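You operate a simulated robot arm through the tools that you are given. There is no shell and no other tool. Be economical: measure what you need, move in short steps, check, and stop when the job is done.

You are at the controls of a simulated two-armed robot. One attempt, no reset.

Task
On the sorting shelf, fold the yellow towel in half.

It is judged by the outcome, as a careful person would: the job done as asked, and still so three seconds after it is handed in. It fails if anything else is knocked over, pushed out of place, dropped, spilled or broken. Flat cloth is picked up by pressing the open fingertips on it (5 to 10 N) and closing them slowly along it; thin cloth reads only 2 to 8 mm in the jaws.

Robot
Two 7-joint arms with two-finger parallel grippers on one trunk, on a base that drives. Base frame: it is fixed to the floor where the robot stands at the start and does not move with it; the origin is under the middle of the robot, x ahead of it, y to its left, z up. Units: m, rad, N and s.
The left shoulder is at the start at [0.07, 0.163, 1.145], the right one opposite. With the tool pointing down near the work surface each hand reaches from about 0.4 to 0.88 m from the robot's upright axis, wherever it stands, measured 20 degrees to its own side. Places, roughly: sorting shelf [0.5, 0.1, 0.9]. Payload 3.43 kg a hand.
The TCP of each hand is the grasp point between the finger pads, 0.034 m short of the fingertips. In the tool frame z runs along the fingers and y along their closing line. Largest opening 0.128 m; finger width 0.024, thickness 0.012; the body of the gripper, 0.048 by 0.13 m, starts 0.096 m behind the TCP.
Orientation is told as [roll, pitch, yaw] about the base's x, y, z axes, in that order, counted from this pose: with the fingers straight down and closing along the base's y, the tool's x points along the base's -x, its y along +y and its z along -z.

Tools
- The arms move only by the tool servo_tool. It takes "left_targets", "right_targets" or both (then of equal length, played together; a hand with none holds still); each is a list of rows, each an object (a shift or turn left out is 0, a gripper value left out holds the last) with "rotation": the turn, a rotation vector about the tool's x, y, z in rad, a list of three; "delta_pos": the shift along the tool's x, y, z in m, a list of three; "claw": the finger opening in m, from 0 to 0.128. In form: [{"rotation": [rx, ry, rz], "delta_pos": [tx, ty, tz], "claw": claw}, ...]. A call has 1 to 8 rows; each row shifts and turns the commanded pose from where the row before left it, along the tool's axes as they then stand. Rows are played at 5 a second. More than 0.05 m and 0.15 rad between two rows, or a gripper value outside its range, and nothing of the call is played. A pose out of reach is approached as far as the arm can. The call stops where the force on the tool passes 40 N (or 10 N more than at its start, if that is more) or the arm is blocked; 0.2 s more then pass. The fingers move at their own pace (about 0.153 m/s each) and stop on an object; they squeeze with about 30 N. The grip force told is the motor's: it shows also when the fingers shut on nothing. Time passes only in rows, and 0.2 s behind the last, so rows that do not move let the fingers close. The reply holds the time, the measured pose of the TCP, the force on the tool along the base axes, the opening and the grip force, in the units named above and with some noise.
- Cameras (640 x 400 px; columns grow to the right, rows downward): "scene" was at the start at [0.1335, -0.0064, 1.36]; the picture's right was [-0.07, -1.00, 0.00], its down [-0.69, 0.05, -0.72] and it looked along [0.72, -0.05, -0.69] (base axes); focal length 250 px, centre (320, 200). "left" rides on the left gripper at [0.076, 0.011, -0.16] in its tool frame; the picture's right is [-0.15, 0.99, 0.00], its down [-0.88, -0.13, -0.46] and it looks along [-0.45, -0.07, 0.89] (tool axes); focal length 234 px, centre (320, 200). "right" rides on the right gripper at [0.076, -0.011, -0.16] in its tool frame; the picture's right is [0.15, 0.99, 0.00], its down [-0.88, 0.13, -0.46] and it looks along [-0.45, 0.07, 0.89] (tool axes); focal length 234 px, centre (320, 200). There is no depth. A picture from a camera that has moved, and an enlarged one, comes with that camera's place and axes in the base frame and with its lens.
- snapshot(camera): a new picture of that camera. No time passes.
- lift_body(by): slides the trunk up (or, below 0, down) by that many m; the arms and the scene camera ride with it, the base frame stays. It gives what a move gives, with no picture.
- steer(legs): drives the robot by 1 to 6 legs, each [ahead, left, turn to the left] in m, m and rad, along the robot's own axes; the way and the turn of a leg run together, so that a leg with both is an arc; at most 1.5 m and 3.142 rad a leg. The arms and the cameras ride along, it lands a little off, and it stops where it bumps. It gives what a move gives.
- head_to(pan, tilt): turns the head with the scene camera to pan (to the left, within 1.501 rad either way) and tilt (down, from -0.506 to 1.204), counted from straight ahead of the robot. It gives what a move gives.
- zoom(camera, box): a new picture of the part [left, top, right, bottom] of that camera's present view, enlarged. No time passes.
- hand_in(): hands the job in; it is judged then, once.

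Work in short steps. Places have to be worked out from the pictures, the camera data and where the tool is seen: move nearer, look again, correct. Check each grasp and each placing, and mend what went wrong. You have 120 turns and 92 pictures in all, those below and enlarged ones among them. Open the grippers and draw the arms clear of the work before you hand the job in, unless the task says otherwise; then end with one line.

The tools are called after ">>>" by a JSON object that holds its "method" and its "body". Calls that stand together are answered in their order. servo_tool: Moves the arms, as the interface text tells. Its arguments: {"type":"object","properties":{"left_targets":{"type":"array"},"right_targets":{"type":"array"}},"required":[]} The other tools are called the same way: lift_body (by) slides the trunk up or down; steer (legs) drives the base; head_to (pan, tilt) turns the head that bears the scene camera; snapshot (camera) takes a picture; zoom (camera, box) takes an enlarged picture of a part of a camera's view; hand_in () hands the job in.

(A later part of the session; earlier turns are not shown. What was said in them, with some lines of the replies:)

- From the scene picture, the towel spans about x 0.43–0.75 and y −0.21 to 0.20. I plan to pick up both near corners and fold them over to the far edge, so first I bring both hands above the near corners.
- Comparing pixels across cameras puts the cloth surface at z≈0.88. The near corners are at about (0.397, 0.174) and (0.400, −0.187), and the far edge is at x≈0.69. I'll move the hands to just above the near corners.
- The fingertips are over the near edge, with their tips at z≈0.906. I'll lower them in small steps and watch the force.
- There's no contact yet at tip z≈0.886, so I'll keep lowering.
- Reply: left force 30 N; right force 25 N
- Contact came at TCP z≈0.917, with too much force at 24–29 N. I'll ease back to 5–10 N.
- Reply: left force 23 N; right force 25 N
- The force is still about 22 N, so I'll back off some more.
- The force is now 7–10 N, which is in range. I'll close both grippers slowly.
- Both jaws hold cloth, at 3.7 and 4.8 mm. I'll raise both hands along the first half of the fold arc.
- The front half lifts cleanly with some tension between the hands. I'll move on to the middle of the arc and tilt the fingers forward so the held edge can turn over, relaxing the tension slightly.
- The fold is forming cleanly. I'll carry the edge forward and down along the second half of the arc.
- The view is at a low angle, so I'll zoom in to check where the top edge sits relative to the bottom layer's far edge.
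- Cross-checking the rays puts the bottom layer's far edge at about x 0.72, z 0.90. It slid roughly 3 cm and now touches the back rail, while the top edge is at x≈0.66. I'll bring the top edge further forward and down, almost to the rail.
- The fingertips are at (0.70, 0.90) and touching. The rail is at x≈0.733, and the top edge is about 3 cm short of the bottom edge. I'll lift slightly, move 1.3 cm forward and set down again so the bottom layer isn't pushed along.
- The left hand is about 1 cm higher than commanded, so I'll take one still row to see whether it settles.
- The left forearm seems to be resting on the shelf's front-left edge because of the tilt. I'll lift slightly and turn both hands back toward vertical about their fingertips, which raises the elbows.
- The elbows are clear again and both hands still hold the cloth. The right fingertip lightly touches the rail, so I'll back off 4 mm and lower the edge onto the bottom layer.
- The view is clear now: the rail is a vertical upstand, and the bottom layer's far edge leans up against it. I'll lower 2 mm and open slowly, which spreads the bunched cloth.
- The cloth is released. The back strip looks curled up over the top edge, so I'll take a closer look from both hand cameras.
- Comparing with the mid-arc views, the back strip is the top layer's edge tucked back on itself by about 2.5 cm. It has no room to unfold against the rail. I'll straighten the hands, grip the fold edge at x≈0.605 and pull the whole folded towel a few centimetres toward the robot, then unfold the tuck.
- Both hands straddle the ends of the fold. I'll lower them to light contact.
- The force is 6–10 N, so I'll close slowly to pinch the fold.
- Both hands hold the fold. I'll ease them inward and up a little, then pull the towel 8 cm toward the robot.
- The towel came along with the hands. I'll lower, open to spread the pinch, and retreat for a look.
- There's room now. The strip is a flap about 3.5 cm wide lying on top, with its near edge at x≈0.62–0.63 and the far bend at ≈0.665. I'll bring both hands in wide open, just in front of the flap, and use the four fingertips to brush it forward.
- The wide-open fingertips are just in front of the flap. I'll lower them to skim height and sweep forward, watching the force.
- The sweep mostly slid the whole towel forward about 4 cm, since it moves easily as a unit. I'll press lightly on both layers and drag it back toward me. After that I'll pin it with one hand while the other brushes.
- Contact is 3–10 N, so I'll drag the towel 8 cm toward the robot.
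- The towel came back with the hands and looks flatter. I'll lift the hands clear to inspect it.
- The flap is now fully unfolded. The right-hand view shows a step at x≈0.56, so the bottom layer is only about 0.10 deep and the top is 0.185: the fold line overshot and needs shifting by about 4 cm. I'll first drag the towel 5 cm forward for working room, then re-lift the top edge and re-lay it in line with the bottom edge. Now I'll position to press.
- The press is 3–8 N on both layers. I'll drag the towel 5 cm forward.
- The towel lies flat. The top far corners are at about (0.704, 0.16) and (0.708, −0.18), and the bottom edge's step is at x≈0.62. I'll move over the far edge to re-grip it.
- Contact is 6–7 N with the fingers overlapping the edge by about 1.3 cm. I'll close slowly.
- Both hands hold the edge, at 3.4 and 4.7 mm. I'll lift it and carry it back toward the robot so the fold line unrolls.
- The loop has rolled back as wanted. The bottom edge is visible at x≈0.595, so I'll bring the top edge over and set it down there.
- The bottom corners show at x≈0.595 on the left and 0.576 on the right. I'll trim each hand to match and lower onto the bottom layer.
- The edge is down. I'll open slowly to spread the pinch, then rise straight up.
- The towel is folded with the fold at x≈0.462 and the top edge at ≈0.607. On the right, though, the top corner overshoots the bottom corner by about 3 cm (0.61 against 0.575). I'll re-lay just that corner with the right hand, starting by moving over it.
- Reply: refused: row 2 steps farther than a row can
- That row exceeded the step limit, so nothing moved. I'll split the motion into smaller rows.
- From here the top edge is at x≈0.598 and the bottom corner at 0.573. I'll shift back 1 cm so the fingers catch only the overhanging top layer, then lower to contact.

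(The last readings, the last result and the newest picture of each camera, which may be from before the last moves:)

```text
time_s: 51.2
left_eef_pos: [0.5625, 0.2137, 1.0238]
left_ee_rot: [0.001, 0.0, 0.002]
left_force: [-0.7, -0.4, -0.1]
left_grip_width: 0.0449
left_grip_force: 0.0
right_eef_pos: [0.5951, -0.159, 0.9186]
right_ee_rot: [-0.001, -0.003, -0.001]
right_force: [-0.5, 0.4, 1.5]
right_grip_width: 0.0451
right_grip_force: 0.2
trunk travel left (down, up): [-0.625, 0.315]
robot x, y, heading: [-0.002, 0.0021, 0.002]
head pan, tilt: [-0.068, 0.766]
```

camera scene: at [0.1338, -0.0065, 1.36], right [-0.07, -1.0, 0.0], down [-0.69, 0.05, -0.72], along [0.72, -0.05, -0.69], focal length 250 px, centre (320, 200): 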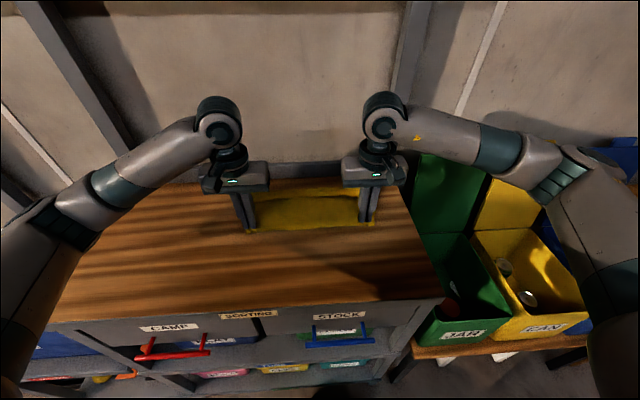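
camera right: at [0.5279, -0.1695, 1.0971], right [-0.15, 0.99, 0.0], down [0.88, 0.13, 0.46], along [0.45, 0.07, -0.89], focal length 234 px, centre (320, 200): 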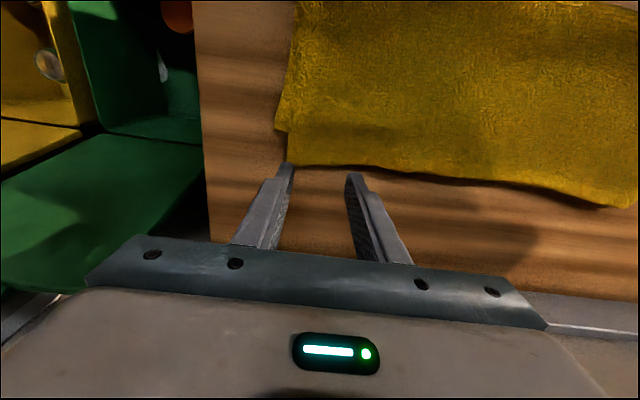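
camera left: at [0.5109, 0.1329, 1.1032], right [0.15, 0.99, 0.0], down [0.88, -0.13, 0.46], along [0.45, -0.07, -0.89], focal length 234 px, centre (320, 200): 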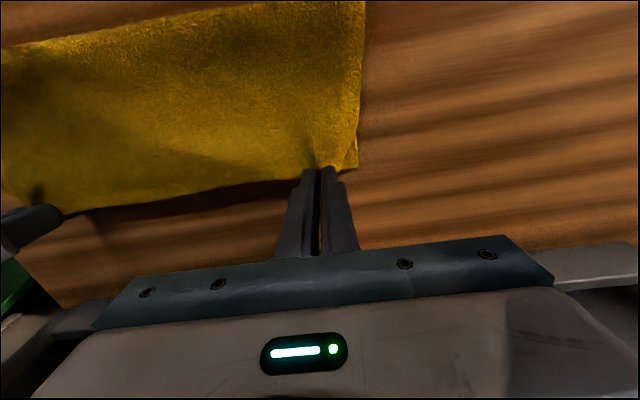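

I'll press 1 mm more and close slowly.

>>> {"method": "servo_tool", "body": {"right_targets": [{"delta_pos": [0, 0, 0.0012], "claw": 0.042}, {"claw": 0.035}, {"claw": 0.028}, {"claw": 0.021}, {"claw": 0.014}, {"claw": 0.007}, {"claw": 0.0}, {}]}}

>>> {"method": "snapshot", "body": {"camera": "right"}}

```text
time_s: 53.0
left_eef_pos: [0.5608, 0.2151, 1.023]
left_ee_rot: [0.0, -0.001, 0.0]
left_force: [-0.2, 0.3, 0.1]
left_grip_width: 0.045
left_grip_force: 0.0
right_eef_pos: [0.596, -0.1592, 0.9185]
right_ee_rot: [0.0, -0.002, 0.0]
right_force: [0.1, 0.2, 5.3]
right_grip_width: 0.0043
right_grip_force: 30.1
trunk travel left (down, up): [-0.625, 0.315]
robot x, y, heading: [-0.0, 0.0017, 0.0]
head pan, tilt: [-0.068, 0.766]
```

```text
22 pictures are left
camera right: at [0.5185, -0.17, 1.0767], right [-0.15, 0.99, 0.0], down [0.88, 0.13, 0.46], along [0.45, 0.07, -0.89], focal length 234 px, centre (320, 200)
```

right: 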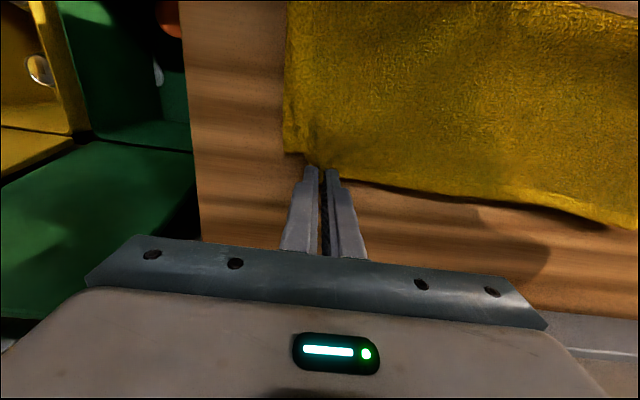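

It's held at 4.3 mm. I'll lift the corner, roll it back, and set it down about 2 cm nearer and slightly outward.

>>> {"method": "servo_tool", "body": {"right_targets": [{"delta_pos": [0.01, 0, -0.03]}, {"delta_pos": [0.03, 0, -0.025]}, {"delta_pos": [0.035, 0, -0.01]}, {"delta_pos": [0.03, -0.003, 0]}, {"delta_pos": [-0.035, -0.003, 0]}, {"delta_pos": [-0.03, 0, 0.02]}, {"delta_pos": [-0.016, 0, 0.025]}, {}]}}

>>> {"method": "snapshot", "body": {"camera": "right"}}

```text
time_s: 54.8
left_eef_pos: [0.5615, 0.2151, 1.0232]
left_ee_rot: [0.0, 0.0, 0.002]
left_force: [0.2, 0.2, -0.1]
left_grip_width: 0.0449
left_grip_force: 0.2
right_eef_pos: [0.57, -0.1656, 0.9373]
right_ee_rot: [0.001, -0.002, 0.001]
right_force: [0.6, 0.0, 0.6]
right_grip_width: 0.0043
right_grip_force: 29.8
trunk travel left (down, up): [-0.625, 0.315]
robot x, y, heading: [0.001, -0.0008, -0.002]
head pan, tilt: [-0.068, 0.766]
```

```text
21 pictures are left
camera right: at [0.495, -0.1758, 1.0962], right [-0.15, 0.99, 0.0], down [0.88, 0.13, 0.46], along [0.45, 0.07, -0.89], focal length 234 px, centre (320, 200)
```

right: 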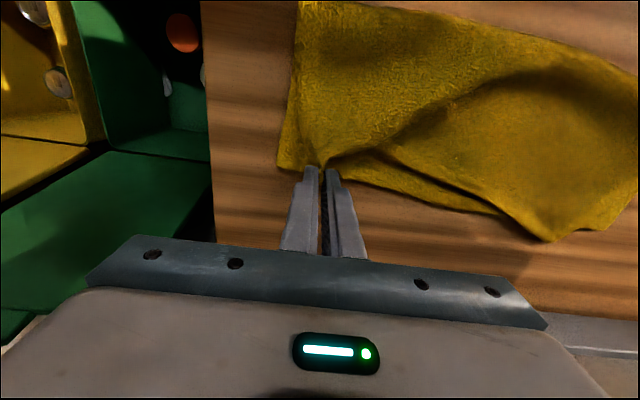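

The right corner now lines up, but the top sheet skewed so its left corner shifted inward. I'll set the right corner down and keep holding it as an anchor, then check the left side.

>>> {"method": "servo_tool", "body": {"right_targets": [{"delta_pos": [0, 0, 0.008]}, {"delta_pos": [0, 0, 0.006]}, {}]}}

>>> {"method": "snapshot", "body": {"camera": "left"}}

>>> {"method": "zoom", "body": {"camera": "scene", "box": [210, 170, 410, 280]}}

```text
time_s: 55.6
left_eef_pos: [0.5616, 0.2142, 1.0229]
left_ee_rot: [-0.001, 0.001, 0.0]
left_force: [1.2, 0.6, 1.0]
left_grip_width: 0.0451
left_grip_force: 0.0
right_eef_pos: [0.5701, -0.1643, 0.924]
right_ee_rot: [0.0, 0.0, 0.0]
right_force: [-0.8, -0.9, 1.7]
right_grip_width: 0.0048
right_grip_force: 29.9
trunk travel left (down, up): [-0.625, 0.315]
robot x, y, heading: [0.0014, 0.0005, 0.0]
head pan, tilt: [-0.068, 0.766]
```

```text
20 pictures are left
camera left: at [0.4856, 0.2269, 1.1812], right [0.15, 0.99, 0.0], down [0.88, -0.13, 0.46], along [0.45, -0.07, -0.89], focal length 234 px, centre (320, 200)
```

left: 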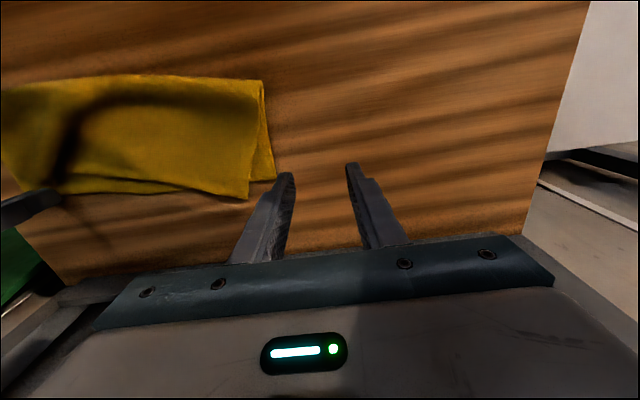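

```text
3.20 times, centred on (310, 225) of scene
camera zoom: at [0.1333, -0.0064, 1.3601], right [-0.07, -1.0, 0.0], down [-0.69, 0.05, -0.72], along [0.72, -0.05, -0.69], focal length 800 px, centre (352, 120)
```

zoom: 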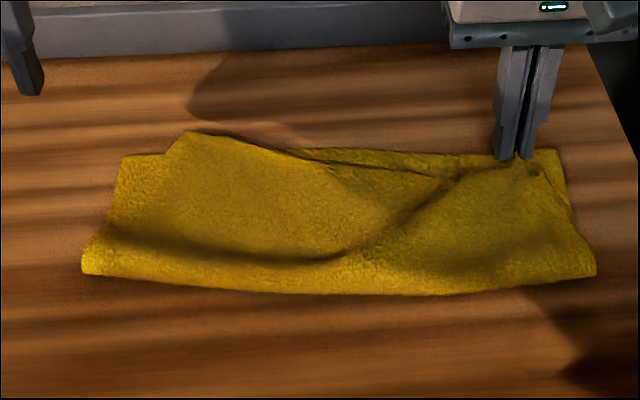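

The bottom edge is straight, from x≈0.604 on the left to 0.585 on the right. The top-left corner sits at about (0.617, 0.103) and needs to go to about (0.604, 0.155). I'll open the right hand but keep it pressing as an anchor, and bring the left hand to the top-left corner.

>>> {"method": "servo_tool", "body": {"left_targets": [{"delta_pos": [-0.0129, -0.036, 0.01]}, {"delta_pos": [-0.0129, -0.036, 0.01]}, {"delta_pos": [-0.0129, -0.036, 0.01]}, {"delta_pos": [-0.0129, -0.036, 0.01]}, {"delta_pos": [0, 0, 0.03]}, {"delta_pos": [0, 0, 0.01]}, {}], "right_targets": [{"delta_pos": [0, 0, 0.001], "claw": 0.012}, {"claw": 0.02}, {"claw": 0.028}, {"claw": 0.036}, {"claw": 0.045}, {"delta_pos": [0, 0, 0.002]}, {"delta_pos": [0, 0, 0.001]}]}}

>>> {"method": "snapshot", "body": {"camera": "left"}}

```text
time_s: 57.2
left_eef_pos: [0.6113, 0.0699, 0.9429]
left_ee_rot: [0.0, 0.001, 0.0]
left_force: [-0.3, 0.4, 0.1]
left_grip_width: 0.045
left_grip_force: 0.1
right_eef_pos: [0.5726, -0.1648, 0.9199]
right_ee_rot: [0.0, -0.002, 0.0]
right_force: [1.4, 0.6, 6.7]
right_grip_width: 0.0451
right_grip_force: 0.1
trunk travel left (down, up): [-0.625, 0.315]
robot x, y, heading: [0.0011, 0.0016, -0.003]
head pan, tilt: [-0.068, 0.766]
```

```text
18 pictures are left
camera left: at [0.5362, 0.0824, 1.1016], right [0.15, 0.99, 0.0], down [0.88, -0.13, 0.46], along [0.45, -0.07, -0.89], focal length 234 px, centre (320, 200)
```

left: 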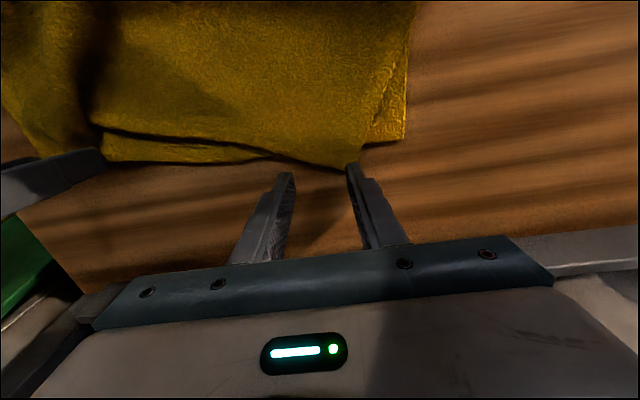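

The corner is at (0.617, 0.109). I'll adjust slightly and lower to contact.

>>> {"method": "servo_tool", "body": {"left_targets": [{"delta_pos": [0.006, 0.005, 0.01]}, {"delta_pos": [0, 0, 0.008]}, {"delta_pos": [0, 0, 0.004]}, {}]}}

```text
time_s: 58.2
left_eef_pos: [0.6072, 0.076, 0.921]
left_ee_rot: [-0.002, 0.0, 0.002]
left_force: [-0.1, 0.2, 0.5]
left_grip_width: 0.0449
left_grip_force: 0.0
right_eef_pos: [0.5705, -0.1653, 0.9192]
right_ee_rot: [-0.002, -0.001, -0.001]
right_force: [2.8, 1.3, 8.3]
right_grip_width: 0.0457
right_grip_force: 0.7
trunk travel left (down, up): [-0.625, 0.315]
robot x, y, heading: [0.0017, 0.0042, 0.003]
head pan, tilt: [-0.068, 0.766]
```

There's no contact yet, so I'll lower a little more.

>>> {"method": "servo_tool", "body": {"left_targets": [{"delta_pos": [0, 0, 0.003]}, {}]}}

```text
time_s: 58.8
left_eef_pos: [0.6064, 0.0755, 0.9186]
left_ee_rot: [0.001, -0.002, 0.001]
left_force: [0.6, -0.1, 5.7]
left_grip_width: 0.0452
left_grip_force: 0.0
right_eef_pos: [0.5708, -0.1656, 0.9193]
right_ee_rot: [0.0, -0.001, 0.0]
right_force: [2.1, -0.1, 6.9]
right_grip_width: 0.0454
right_grip_force: 0.2
trunk travel left (down, up): [-0.625, 0.315]
robot x, y, heading: [0.0055, 0.0009, 0.001]
head pan, tilt: [-0.068, 0.766]
```

Contact is 5.7 N, so I'll close slowly.

>>> {"method": "servo_tool", "body": {"left_targets": [{"claw": 0.039}, {"claw": 0.033}, {"claw": 0.026}, {"claw": 0.019}, {"claw": 0.013}, {"claw": 0.007}, {"claw": 0.0}, {}]}}

>>> {"method": "snapshot", "body": {"camera": "left"}}

```text
time_s: 60.6
left_eef_pos: [0.6051, 0.0766, 0.9179]
left_ee_rot: [0.0, -0.002, 0.003]
left_force: [0.2, 1.2, 5.4]
left_grip_width: 0.0043
left_grip_force: 30.0
right_eef_pos: [0.5706, -0.1649, 0.9202]
right_ee_rot: [0.0, -0.003, -0.003]
right_force: [2.8, 0.1, 6.7]
right_grip_width: 0.0455
right_grip_force: 0.4
trunk travel left (down, up): [-0.625, 0.315]
robot x, y, heading: [-0.0017, -0.0033, -0.002]
head pan, tilt: [-0.068, 0.766]
```

```text
17 pictures are left
camera left: at [0.5299, 0.0882, 1.0771], right [0.15, 0.99, 0.0], down [0.88, -0.13, 0.46], along [0.45, -0.07, -0.89], focal length 234 px, centre (320, 200)
```

left: 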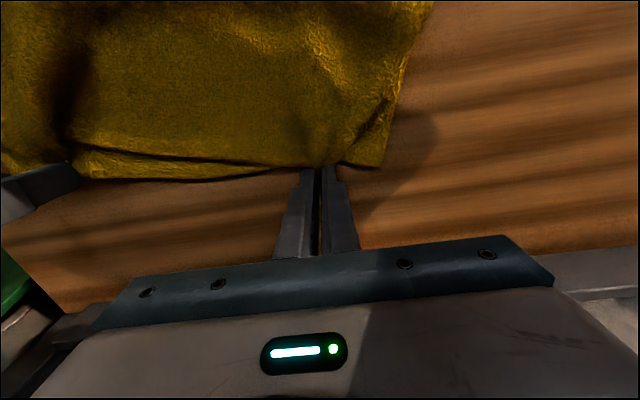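

It's held at 4.3 mm. I'll lift a bit, shift left, and look at whether only the top layer came along.

>>> {"method": "servo_tool", "body": {"left_targets": [{"delta_pos": [0.01, 0, -0.03]}, {"delta_pos": [0.02, 0.01, -0.02]}, {"delta_pos": [0.01, 0.01, 0]}, {}]}}

>>> {"method": "snapshot", "body": {"camera": "left"}}

```text
time_s: 61.6
left_eef_pos: [0.5652, 0.0952, 0.9684]
left_ee_rot: [0.001, -0.002, 0.003]
left_force: [0.4, 0.1, 0.1]
left_grip_width: 0.0043
left_grip_force: 29.5
right_eef_pos: [0.5695, -0.1656, 0.919]
right_ee_rot: [0.0, -0.002, 0.0]
right_force: [0.8, 1.7, 7.5]
right_grip_width: 0.0453
right_grip_force: 0.7
trunk travel left (down, up): [-0.625, 0.315]
robot x, y, heading: [-0.0022, -0.0012, 0.003]
head pan, tilt: [-0.068, 0.766]
```

```text
16 pictures are left
camera left: at [0.4896, 0.1082, 1.1267], right [0.15, 0.99, 0.0], down [0.88, -0.13, 0.46], along [0.45, -0.07, -0.89], focal length 234 px, centre (320, 200)
```

left: 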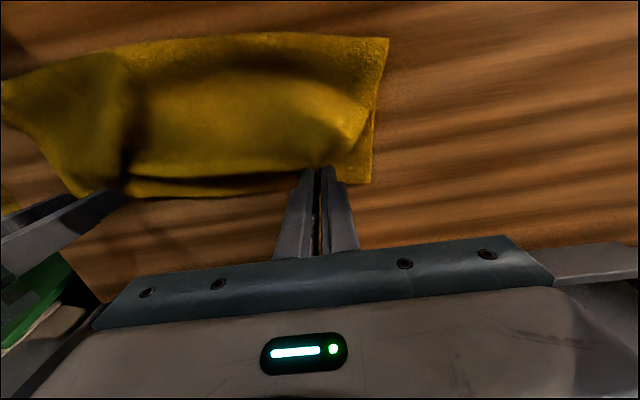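

Only the top layer is held. The bottom-left corner is at (0.599, 0.148), so I'll set the pinch down at about (0.597, 0.117) to bring the corners together.

>>> {"method": "servo_tool", "body": {"left_targets": [{"delta_pos": [-0.018, 0.022, 0]}, {"delta_pos": [-0.012, 0, 0.02]}, {"delta_pos": [-0.002, 0, 0.017]}, {"delta_pos": [0, 0, 0.009]}, {}]}}

>>> {"method": "zoom", "body": {"camera": "scene", "box": [210, 170, 410, 280]}}

```text
time_s: 62.8
left_eef_pos: [0.5983, 0.1179, 0.9222]
left_ee_rot: [0.002, -0.002, 0.002]
left_force: [-1.0, -1.5, 1.8]
left_grip_width: 0.0041
left_grip_force: 29.9
right_eef_pos: [0.5707, -0.1658, 0.9194]
right_ee_rot: [0.001, -0.002, 0.001]
right_force: [0.5, -0.7, 7.3]
right_grip_width: 0.0447
right_grip_force: 0.0
trunk travel left (down, up): [-0.625, 0.315]
robot x, y, heading: [0.0003, 0.0012, 0.001]
head pan, tilt: [-0.068, 0.766]
```

```text
3.20 times, centred on (310, 225) of scene
camera zoom: at [0.1326, -0.0066, 1.3601], right [-0.07, -1.0, 0.0], down [-0.69, 0.05, -0.72], along [0.72, -0.05, -0.69], focal length 800 px, centre (352, 120)
```

zoom: 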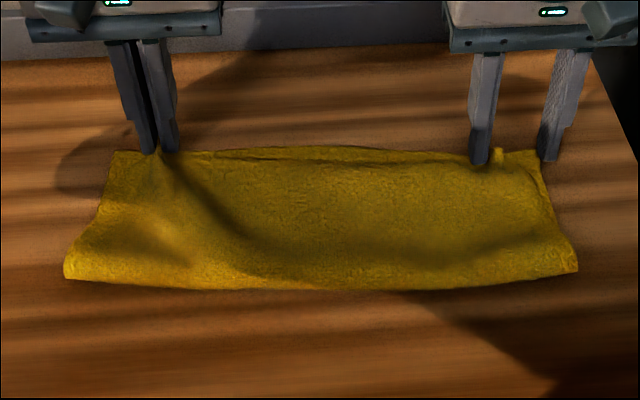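

The edges now line up along the whole width. I'll release the left hand and lift both straight up.

>>> {"method": "servo_tool", "body": {"left_targets": [{"claw": 0.012}, {"claw": 0.02}, {"claw": 0.028}, {"claw": 0.036}, {"claw": 0.045}, {}]}}

>>> {"method": "servo_tool", "body": {"left_targets": [{"delta_pos": [0, 0, -0.02]}, {"delta_pos": [0, 0, -0.04]}, {"delta_pos": [0, 0, -0.04]}, {"delta_pos": [0, 0.045, 0]}, {"delta_pos": [0, 0.045, 0]}, {"delta_pos": [0, 0.03, 0]}], "right_targets": [{"delta_pos": [0, 0, -0.02]}, {"delta_pos": [0, 0, -0.04]}, {"delta_pos": [0, 0, -0.04]}, {"delta_pos": [0, -0.04, 0]}, {"delta_pos": [0, -0.03, 0]}, {}]}}

>>> {"method": "zoom", "body": {"camera": "scene", "box": [210, 170, 410, 280]}}

>>> {"method": "zoom", "body": {"camera": "right", "box": [300, 50, 640, 270]}}

```text
time_s: 64.2
left_eef_pos: [0.5984, 0.1172, 0.9209]
left_ee_rot: [0.0, -0.002, 0.002]
left_force: [0.1, -0.8, 1.4]
left_grip_width: 0.0447
left_grip_force: 0.0
right_eef_pos: [0.5717, -0.166, 0.9197]
right_ee_rot: [0.001, -0.002, 0.0]
right_force: [-0.2, -1.9, 6.7]
right_grip_width: 0.0444
right_grip_force: 0.1
trunk travel left (down, up): [-0.625, 0.315]
robot x, y, heading: [0.0014, 0.0007, 0.001]
head pan, tilt: [-0.068, 0.766]
```

```text
time_s: 65.6
left_eef_pos: [0.5985, 0.239, 1.0209]
left_ee_rot: [-0.003, 0.001, -0.001]
left_force: [0.8, -0.2, 0.5]
left_grip_width: 0.0449
left_grip_force: 0.0
right_eef_pos: [0.5699, -0.2362, 1.0204]
right_ee_rot: [-0.002, 0.0, 0.001]
right_force: [-1.0, 0.1, -0.9]
right_grip_width: 0.0451
right_grip_force: 0.1
trunk travel left (down, up): [-0.625, 0.315]
robot x, y, heading: [0.0007, 0.0034, -0.004]
head pan, tilt: [-0.068, 0.766]
```

```text
3.20 times, centred on (310, 225) of scene
camera zoom: at [0.1336, -0.005, 1.36], right [-0.07, -1.0, 0.0], down [-0.69, 0.05, -0.72], along [0.72, -0.05, -0.69], focal length 800 px, centre (352, 120)
```

zoom: 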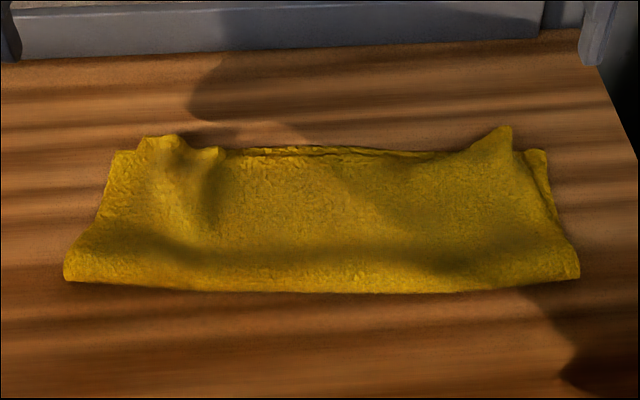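

```text
1.82 times, centred on (470, 160) of right
camera zoom: at [0.4944, -0.2461, 1.1789], right [-0.15, 0.99, 0.0], down [0.88, 0.13, 0.46], along [0.45, 0.07, -0.89], focal length 426 px, centre (47, 273)
```

zoom: 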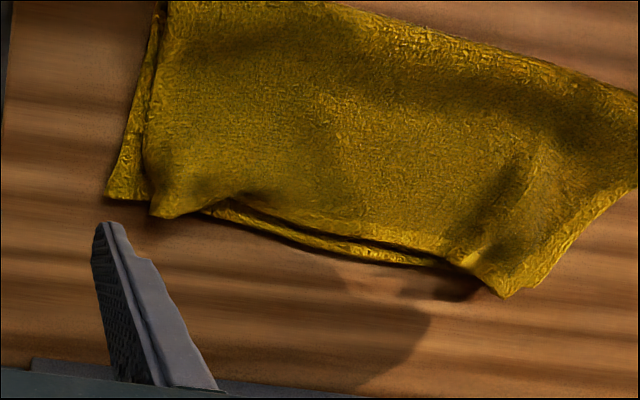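

The edges are well aligned, with small puckers where the corners were pinched. I'll press lightly near both corners and draw outward together to smooth them.

>>> {"method": "servo_tool", "body": {"left_targets": [{"delta_pos": [0.0055, -0.043, 0.015], "claw": 0.03}, {"delta_pos": [0.0055, -0.043, 0.015]}, {"delta_pos": [0.0055, -0.043, 0.015]}, {"delta_pos": [0, 0, 0.04]}, {"delta_pos": [0, 0, 0.012]}, {"delta_pos": [0, 0, 0.003]}, {}], "right_targets": [{"delta_pos": [0, 0.033, 0.015], "claw": 0.03}, {"delta_pos": [0, 0.033, 0.015]}, {"delta_pos": [0, 0.03, 0.015]}, {"delta_pos": [0, 0, 0.04]}, {"delta_pos": [0, 0, 0.012]}, {"delta_pos": [0, 0, 0.003]}, {}]}}

```text
time_s: 67.2
left_eef_pos: [0.5809, 0.1087, 0.9237]
left_ee_rot: [0.001, -0.004, 0.003]
left_force: [0.0, -0.7, 1.4]
left_grip_width: 0.0298
left_grip_force: 0.1
right_eef_pos: [0.5718, -0.139, 0.9212]
right_ee_rot: [0.001, -0.005, -0.001]
right_force: [2.8, 0.6, 19.5]
right_grip_width: 0.0302
right_grip_force: 0.1
trunk travel left (down, up): [-0.625, 0.315]
robot x, y, heading: [-0.0005, 0.0008, -0.003]
head pan, tilt: [-0.068, 0.766]
```

I'll even out the pressure, then draw both hands outward by about 2.2 cm.

>>> {"method": "servo_tool", "body": {"left_targets": [{"delta_pos": [0, 0, 0.002]}, {"delta_pos": [0, 0.006, 0]}, {"delta_pos": [0, 0.006, 0]}, {"delta_pos": [0, 0.006, 0]}, {"delta_pos": [0, 0.005, 0]}, {}], "right_targets": [{"delta_pos": [0, 0, -0.001]}, {"delta_pos": [0, -0.006, 0]}, {"delta_pos": [0, -0.006, 0]}, {"delta_pos": [0, -0.006, 0]}, {"delta_pos": [0, -0.005, 0]}, {}]}}

>>> {"method": "servo_tool", "body": {"left_targets": [{"delta_pos": [0, 0, -0.02]}, {"delta_pos": [0, 0, -0.04]}, {"delta_pos": [0, 0, -0.04]}, {"delta_pos": [0, 0.045, 0]}, {"delta_pos": [0, 0.045, 0]}, {"delta_pos": [0, 0.03, 0]}], "right_targets": [{"delta_pos": [0, 0, -0.02]}, {"delta_pos": [0, 0, -0.04]}, {"delta_pos": [0, 0, -0.04]}, {"delta_pos": [0, -0.04, 0]}, {"delta_pos": [0, -0.04, 0]}, {}]}}

>>> {"method": "zoom", "body": {"camera": "scene", "box": [210, 170, 410, 280]}}

>>> {"method": "zoom", "body": {"camera": "right", "box": [300, 50, 640, 270]}}

```text
time_s: 68.6
left_eef_pos: [0.5809, 0.1331, 0.9214]
left_ee_rot: [-0.001, -0.002, 0.001]
left_force: [-0.8, -5.3, 6.8]
left_grip_width: 0.0302
left_grip_force: 0.0
right_eef_pos: [0.5695, -0.1612, 0.921]
right_ee_rot: [0.001, -0.002, 0.0]
right_force: [-0.1, 10.4, 13.8]
right_grip_width: 0.026
right_grip_force: 0.1
trunk travel left (down, up): [-0.625, 0.315]
robot x, y, heading: [0.0007, 0.0026, 0.004]
head pan, tilt: [-0.068, 0.766]
```

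```text
time_s: 70.0
left_eef_pos: [0.5814, 0.2543, 1.0197]
left_ee_rot: [-0.001, 0.0, 0.002]
left_force: [-0.3, 0.6, -0.1]
left_grip_width: 0.0301
left_grip_force: 0.0
right_eef_pos: [0.5719, -0.2417, 1.0195]
right_ee_rot: [-0.002, -0.001, -0.001]
right_force: [0.1, 0.0, -0.1]
right_grip_width: 0.03
right_grip_force: 0.1
trunk travel left (down, up): [-0.625, 0.315]
robot x, y, heading: [0.0001, 0.0019, -0.0]
head pan, tilt: [-0.068, 0.766]
```

```text
3.20 times, centred on (310, 225) of scene
camera zoom: at [0.1336, -0.0046, 1.36], right [-0.07, -1.0, 0.0], down [-0.69, 0.05, -0.72], along [0.72, -0.05, -0.69], focal length 800 px, centre (352, 120)
```

zoom: 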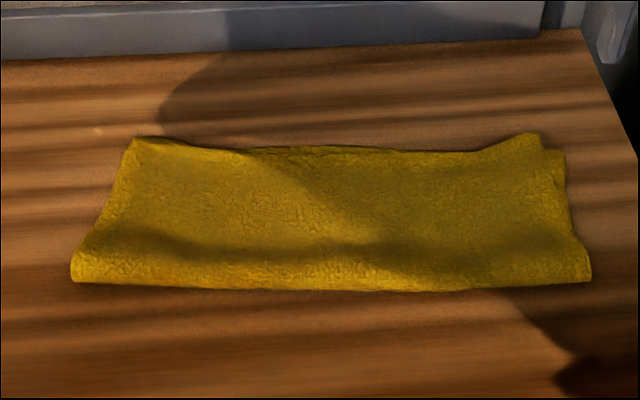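

```text
1.82 times, centred on (470, 160) of right
camera zoom: at [0.4949, -0.2522, 1.1795], right [-0.15, 0.99, 0.0], down [0.88, 0.13, 0.46], along [0.45, 0.07, -0.89], focal length 426 px, centre (47, 273)
```

zoom: 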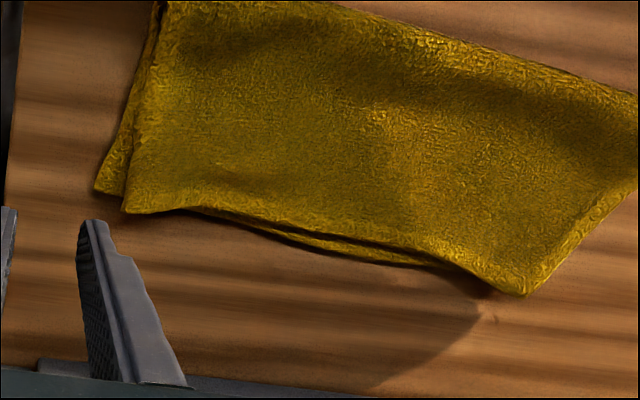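

It's now a neat half fold, with edges matching to within about 1–2 cm. I'll draw the arms clear and take a last look at the whole scene.

>>> {"method": "servo_tool", "body": {"left_targets": [{"delta_pos": [0, 0.03, -0.03], "claw": 0.1}, {"delta_pos": [0, 0.03, -0.03]}, {"delta_pos": [0, 0.02, -0.02]}, {}], "right_targets": [{"delta_pos": [0, -0.01, -0.04], "claw": 0.1}, {"delta_pos": [0, -0.01, -0.04]}, {"delta_pos": [0, 0, -0.02]}, {}]}}

>>> {"method": "snapshot", "body": {"camera": "scene"}}

```text
time_s: 71.0
left_eef_pos: [0.58, 0.332, 1.0998]
left_ee_rot: [0.0, -0.001, -0.001]
left_force: [-0.1, -0.3, 0.1]
left_grip_width: 0.0999
left_grip_force: 0.0
right_eef_pos: [0.5716, -0.2628, 1.1203]
right_ee_rot: [0.0, -0.001, 0.001]
right_force: [-0.6, 0.1, 0.1]
right_grip_width: 0.0999
right_grip_force: 0.1
trunk travel left (down, up): [-0.625, 0.315]
robot x, y, heading: [-0.0008, 0.0015, 0.002]
head pan, tilt: [-0.068, 0.766]
```

```text
10 pictures are left
camera scene: at [0.1338, -0.0066, 1.36], right [-0.07, -1.0, 0.0], down [-0.69, 0.05, -0.72], along [0.72, -0.05, -0.69], focal length 250 px, centre (320, 200)
```

scene: 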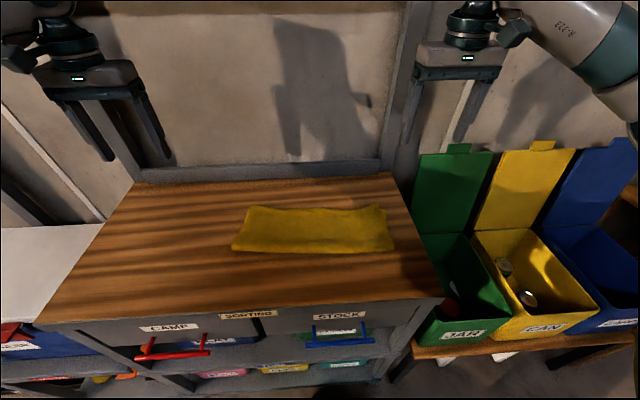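

The towel lies folded in half on the shelf, nothing else has moved, and the arms are clear, so I'm handing it in.

>>> {"method": "hand_in", "body": {}}

```text
The job is handed in.
```

The yellow towel is folded in half on the sorting shelf, with its edges meeting to within about 1–2 cm; the grippers are open, the arms are clear, and nothing else appears to have moved.
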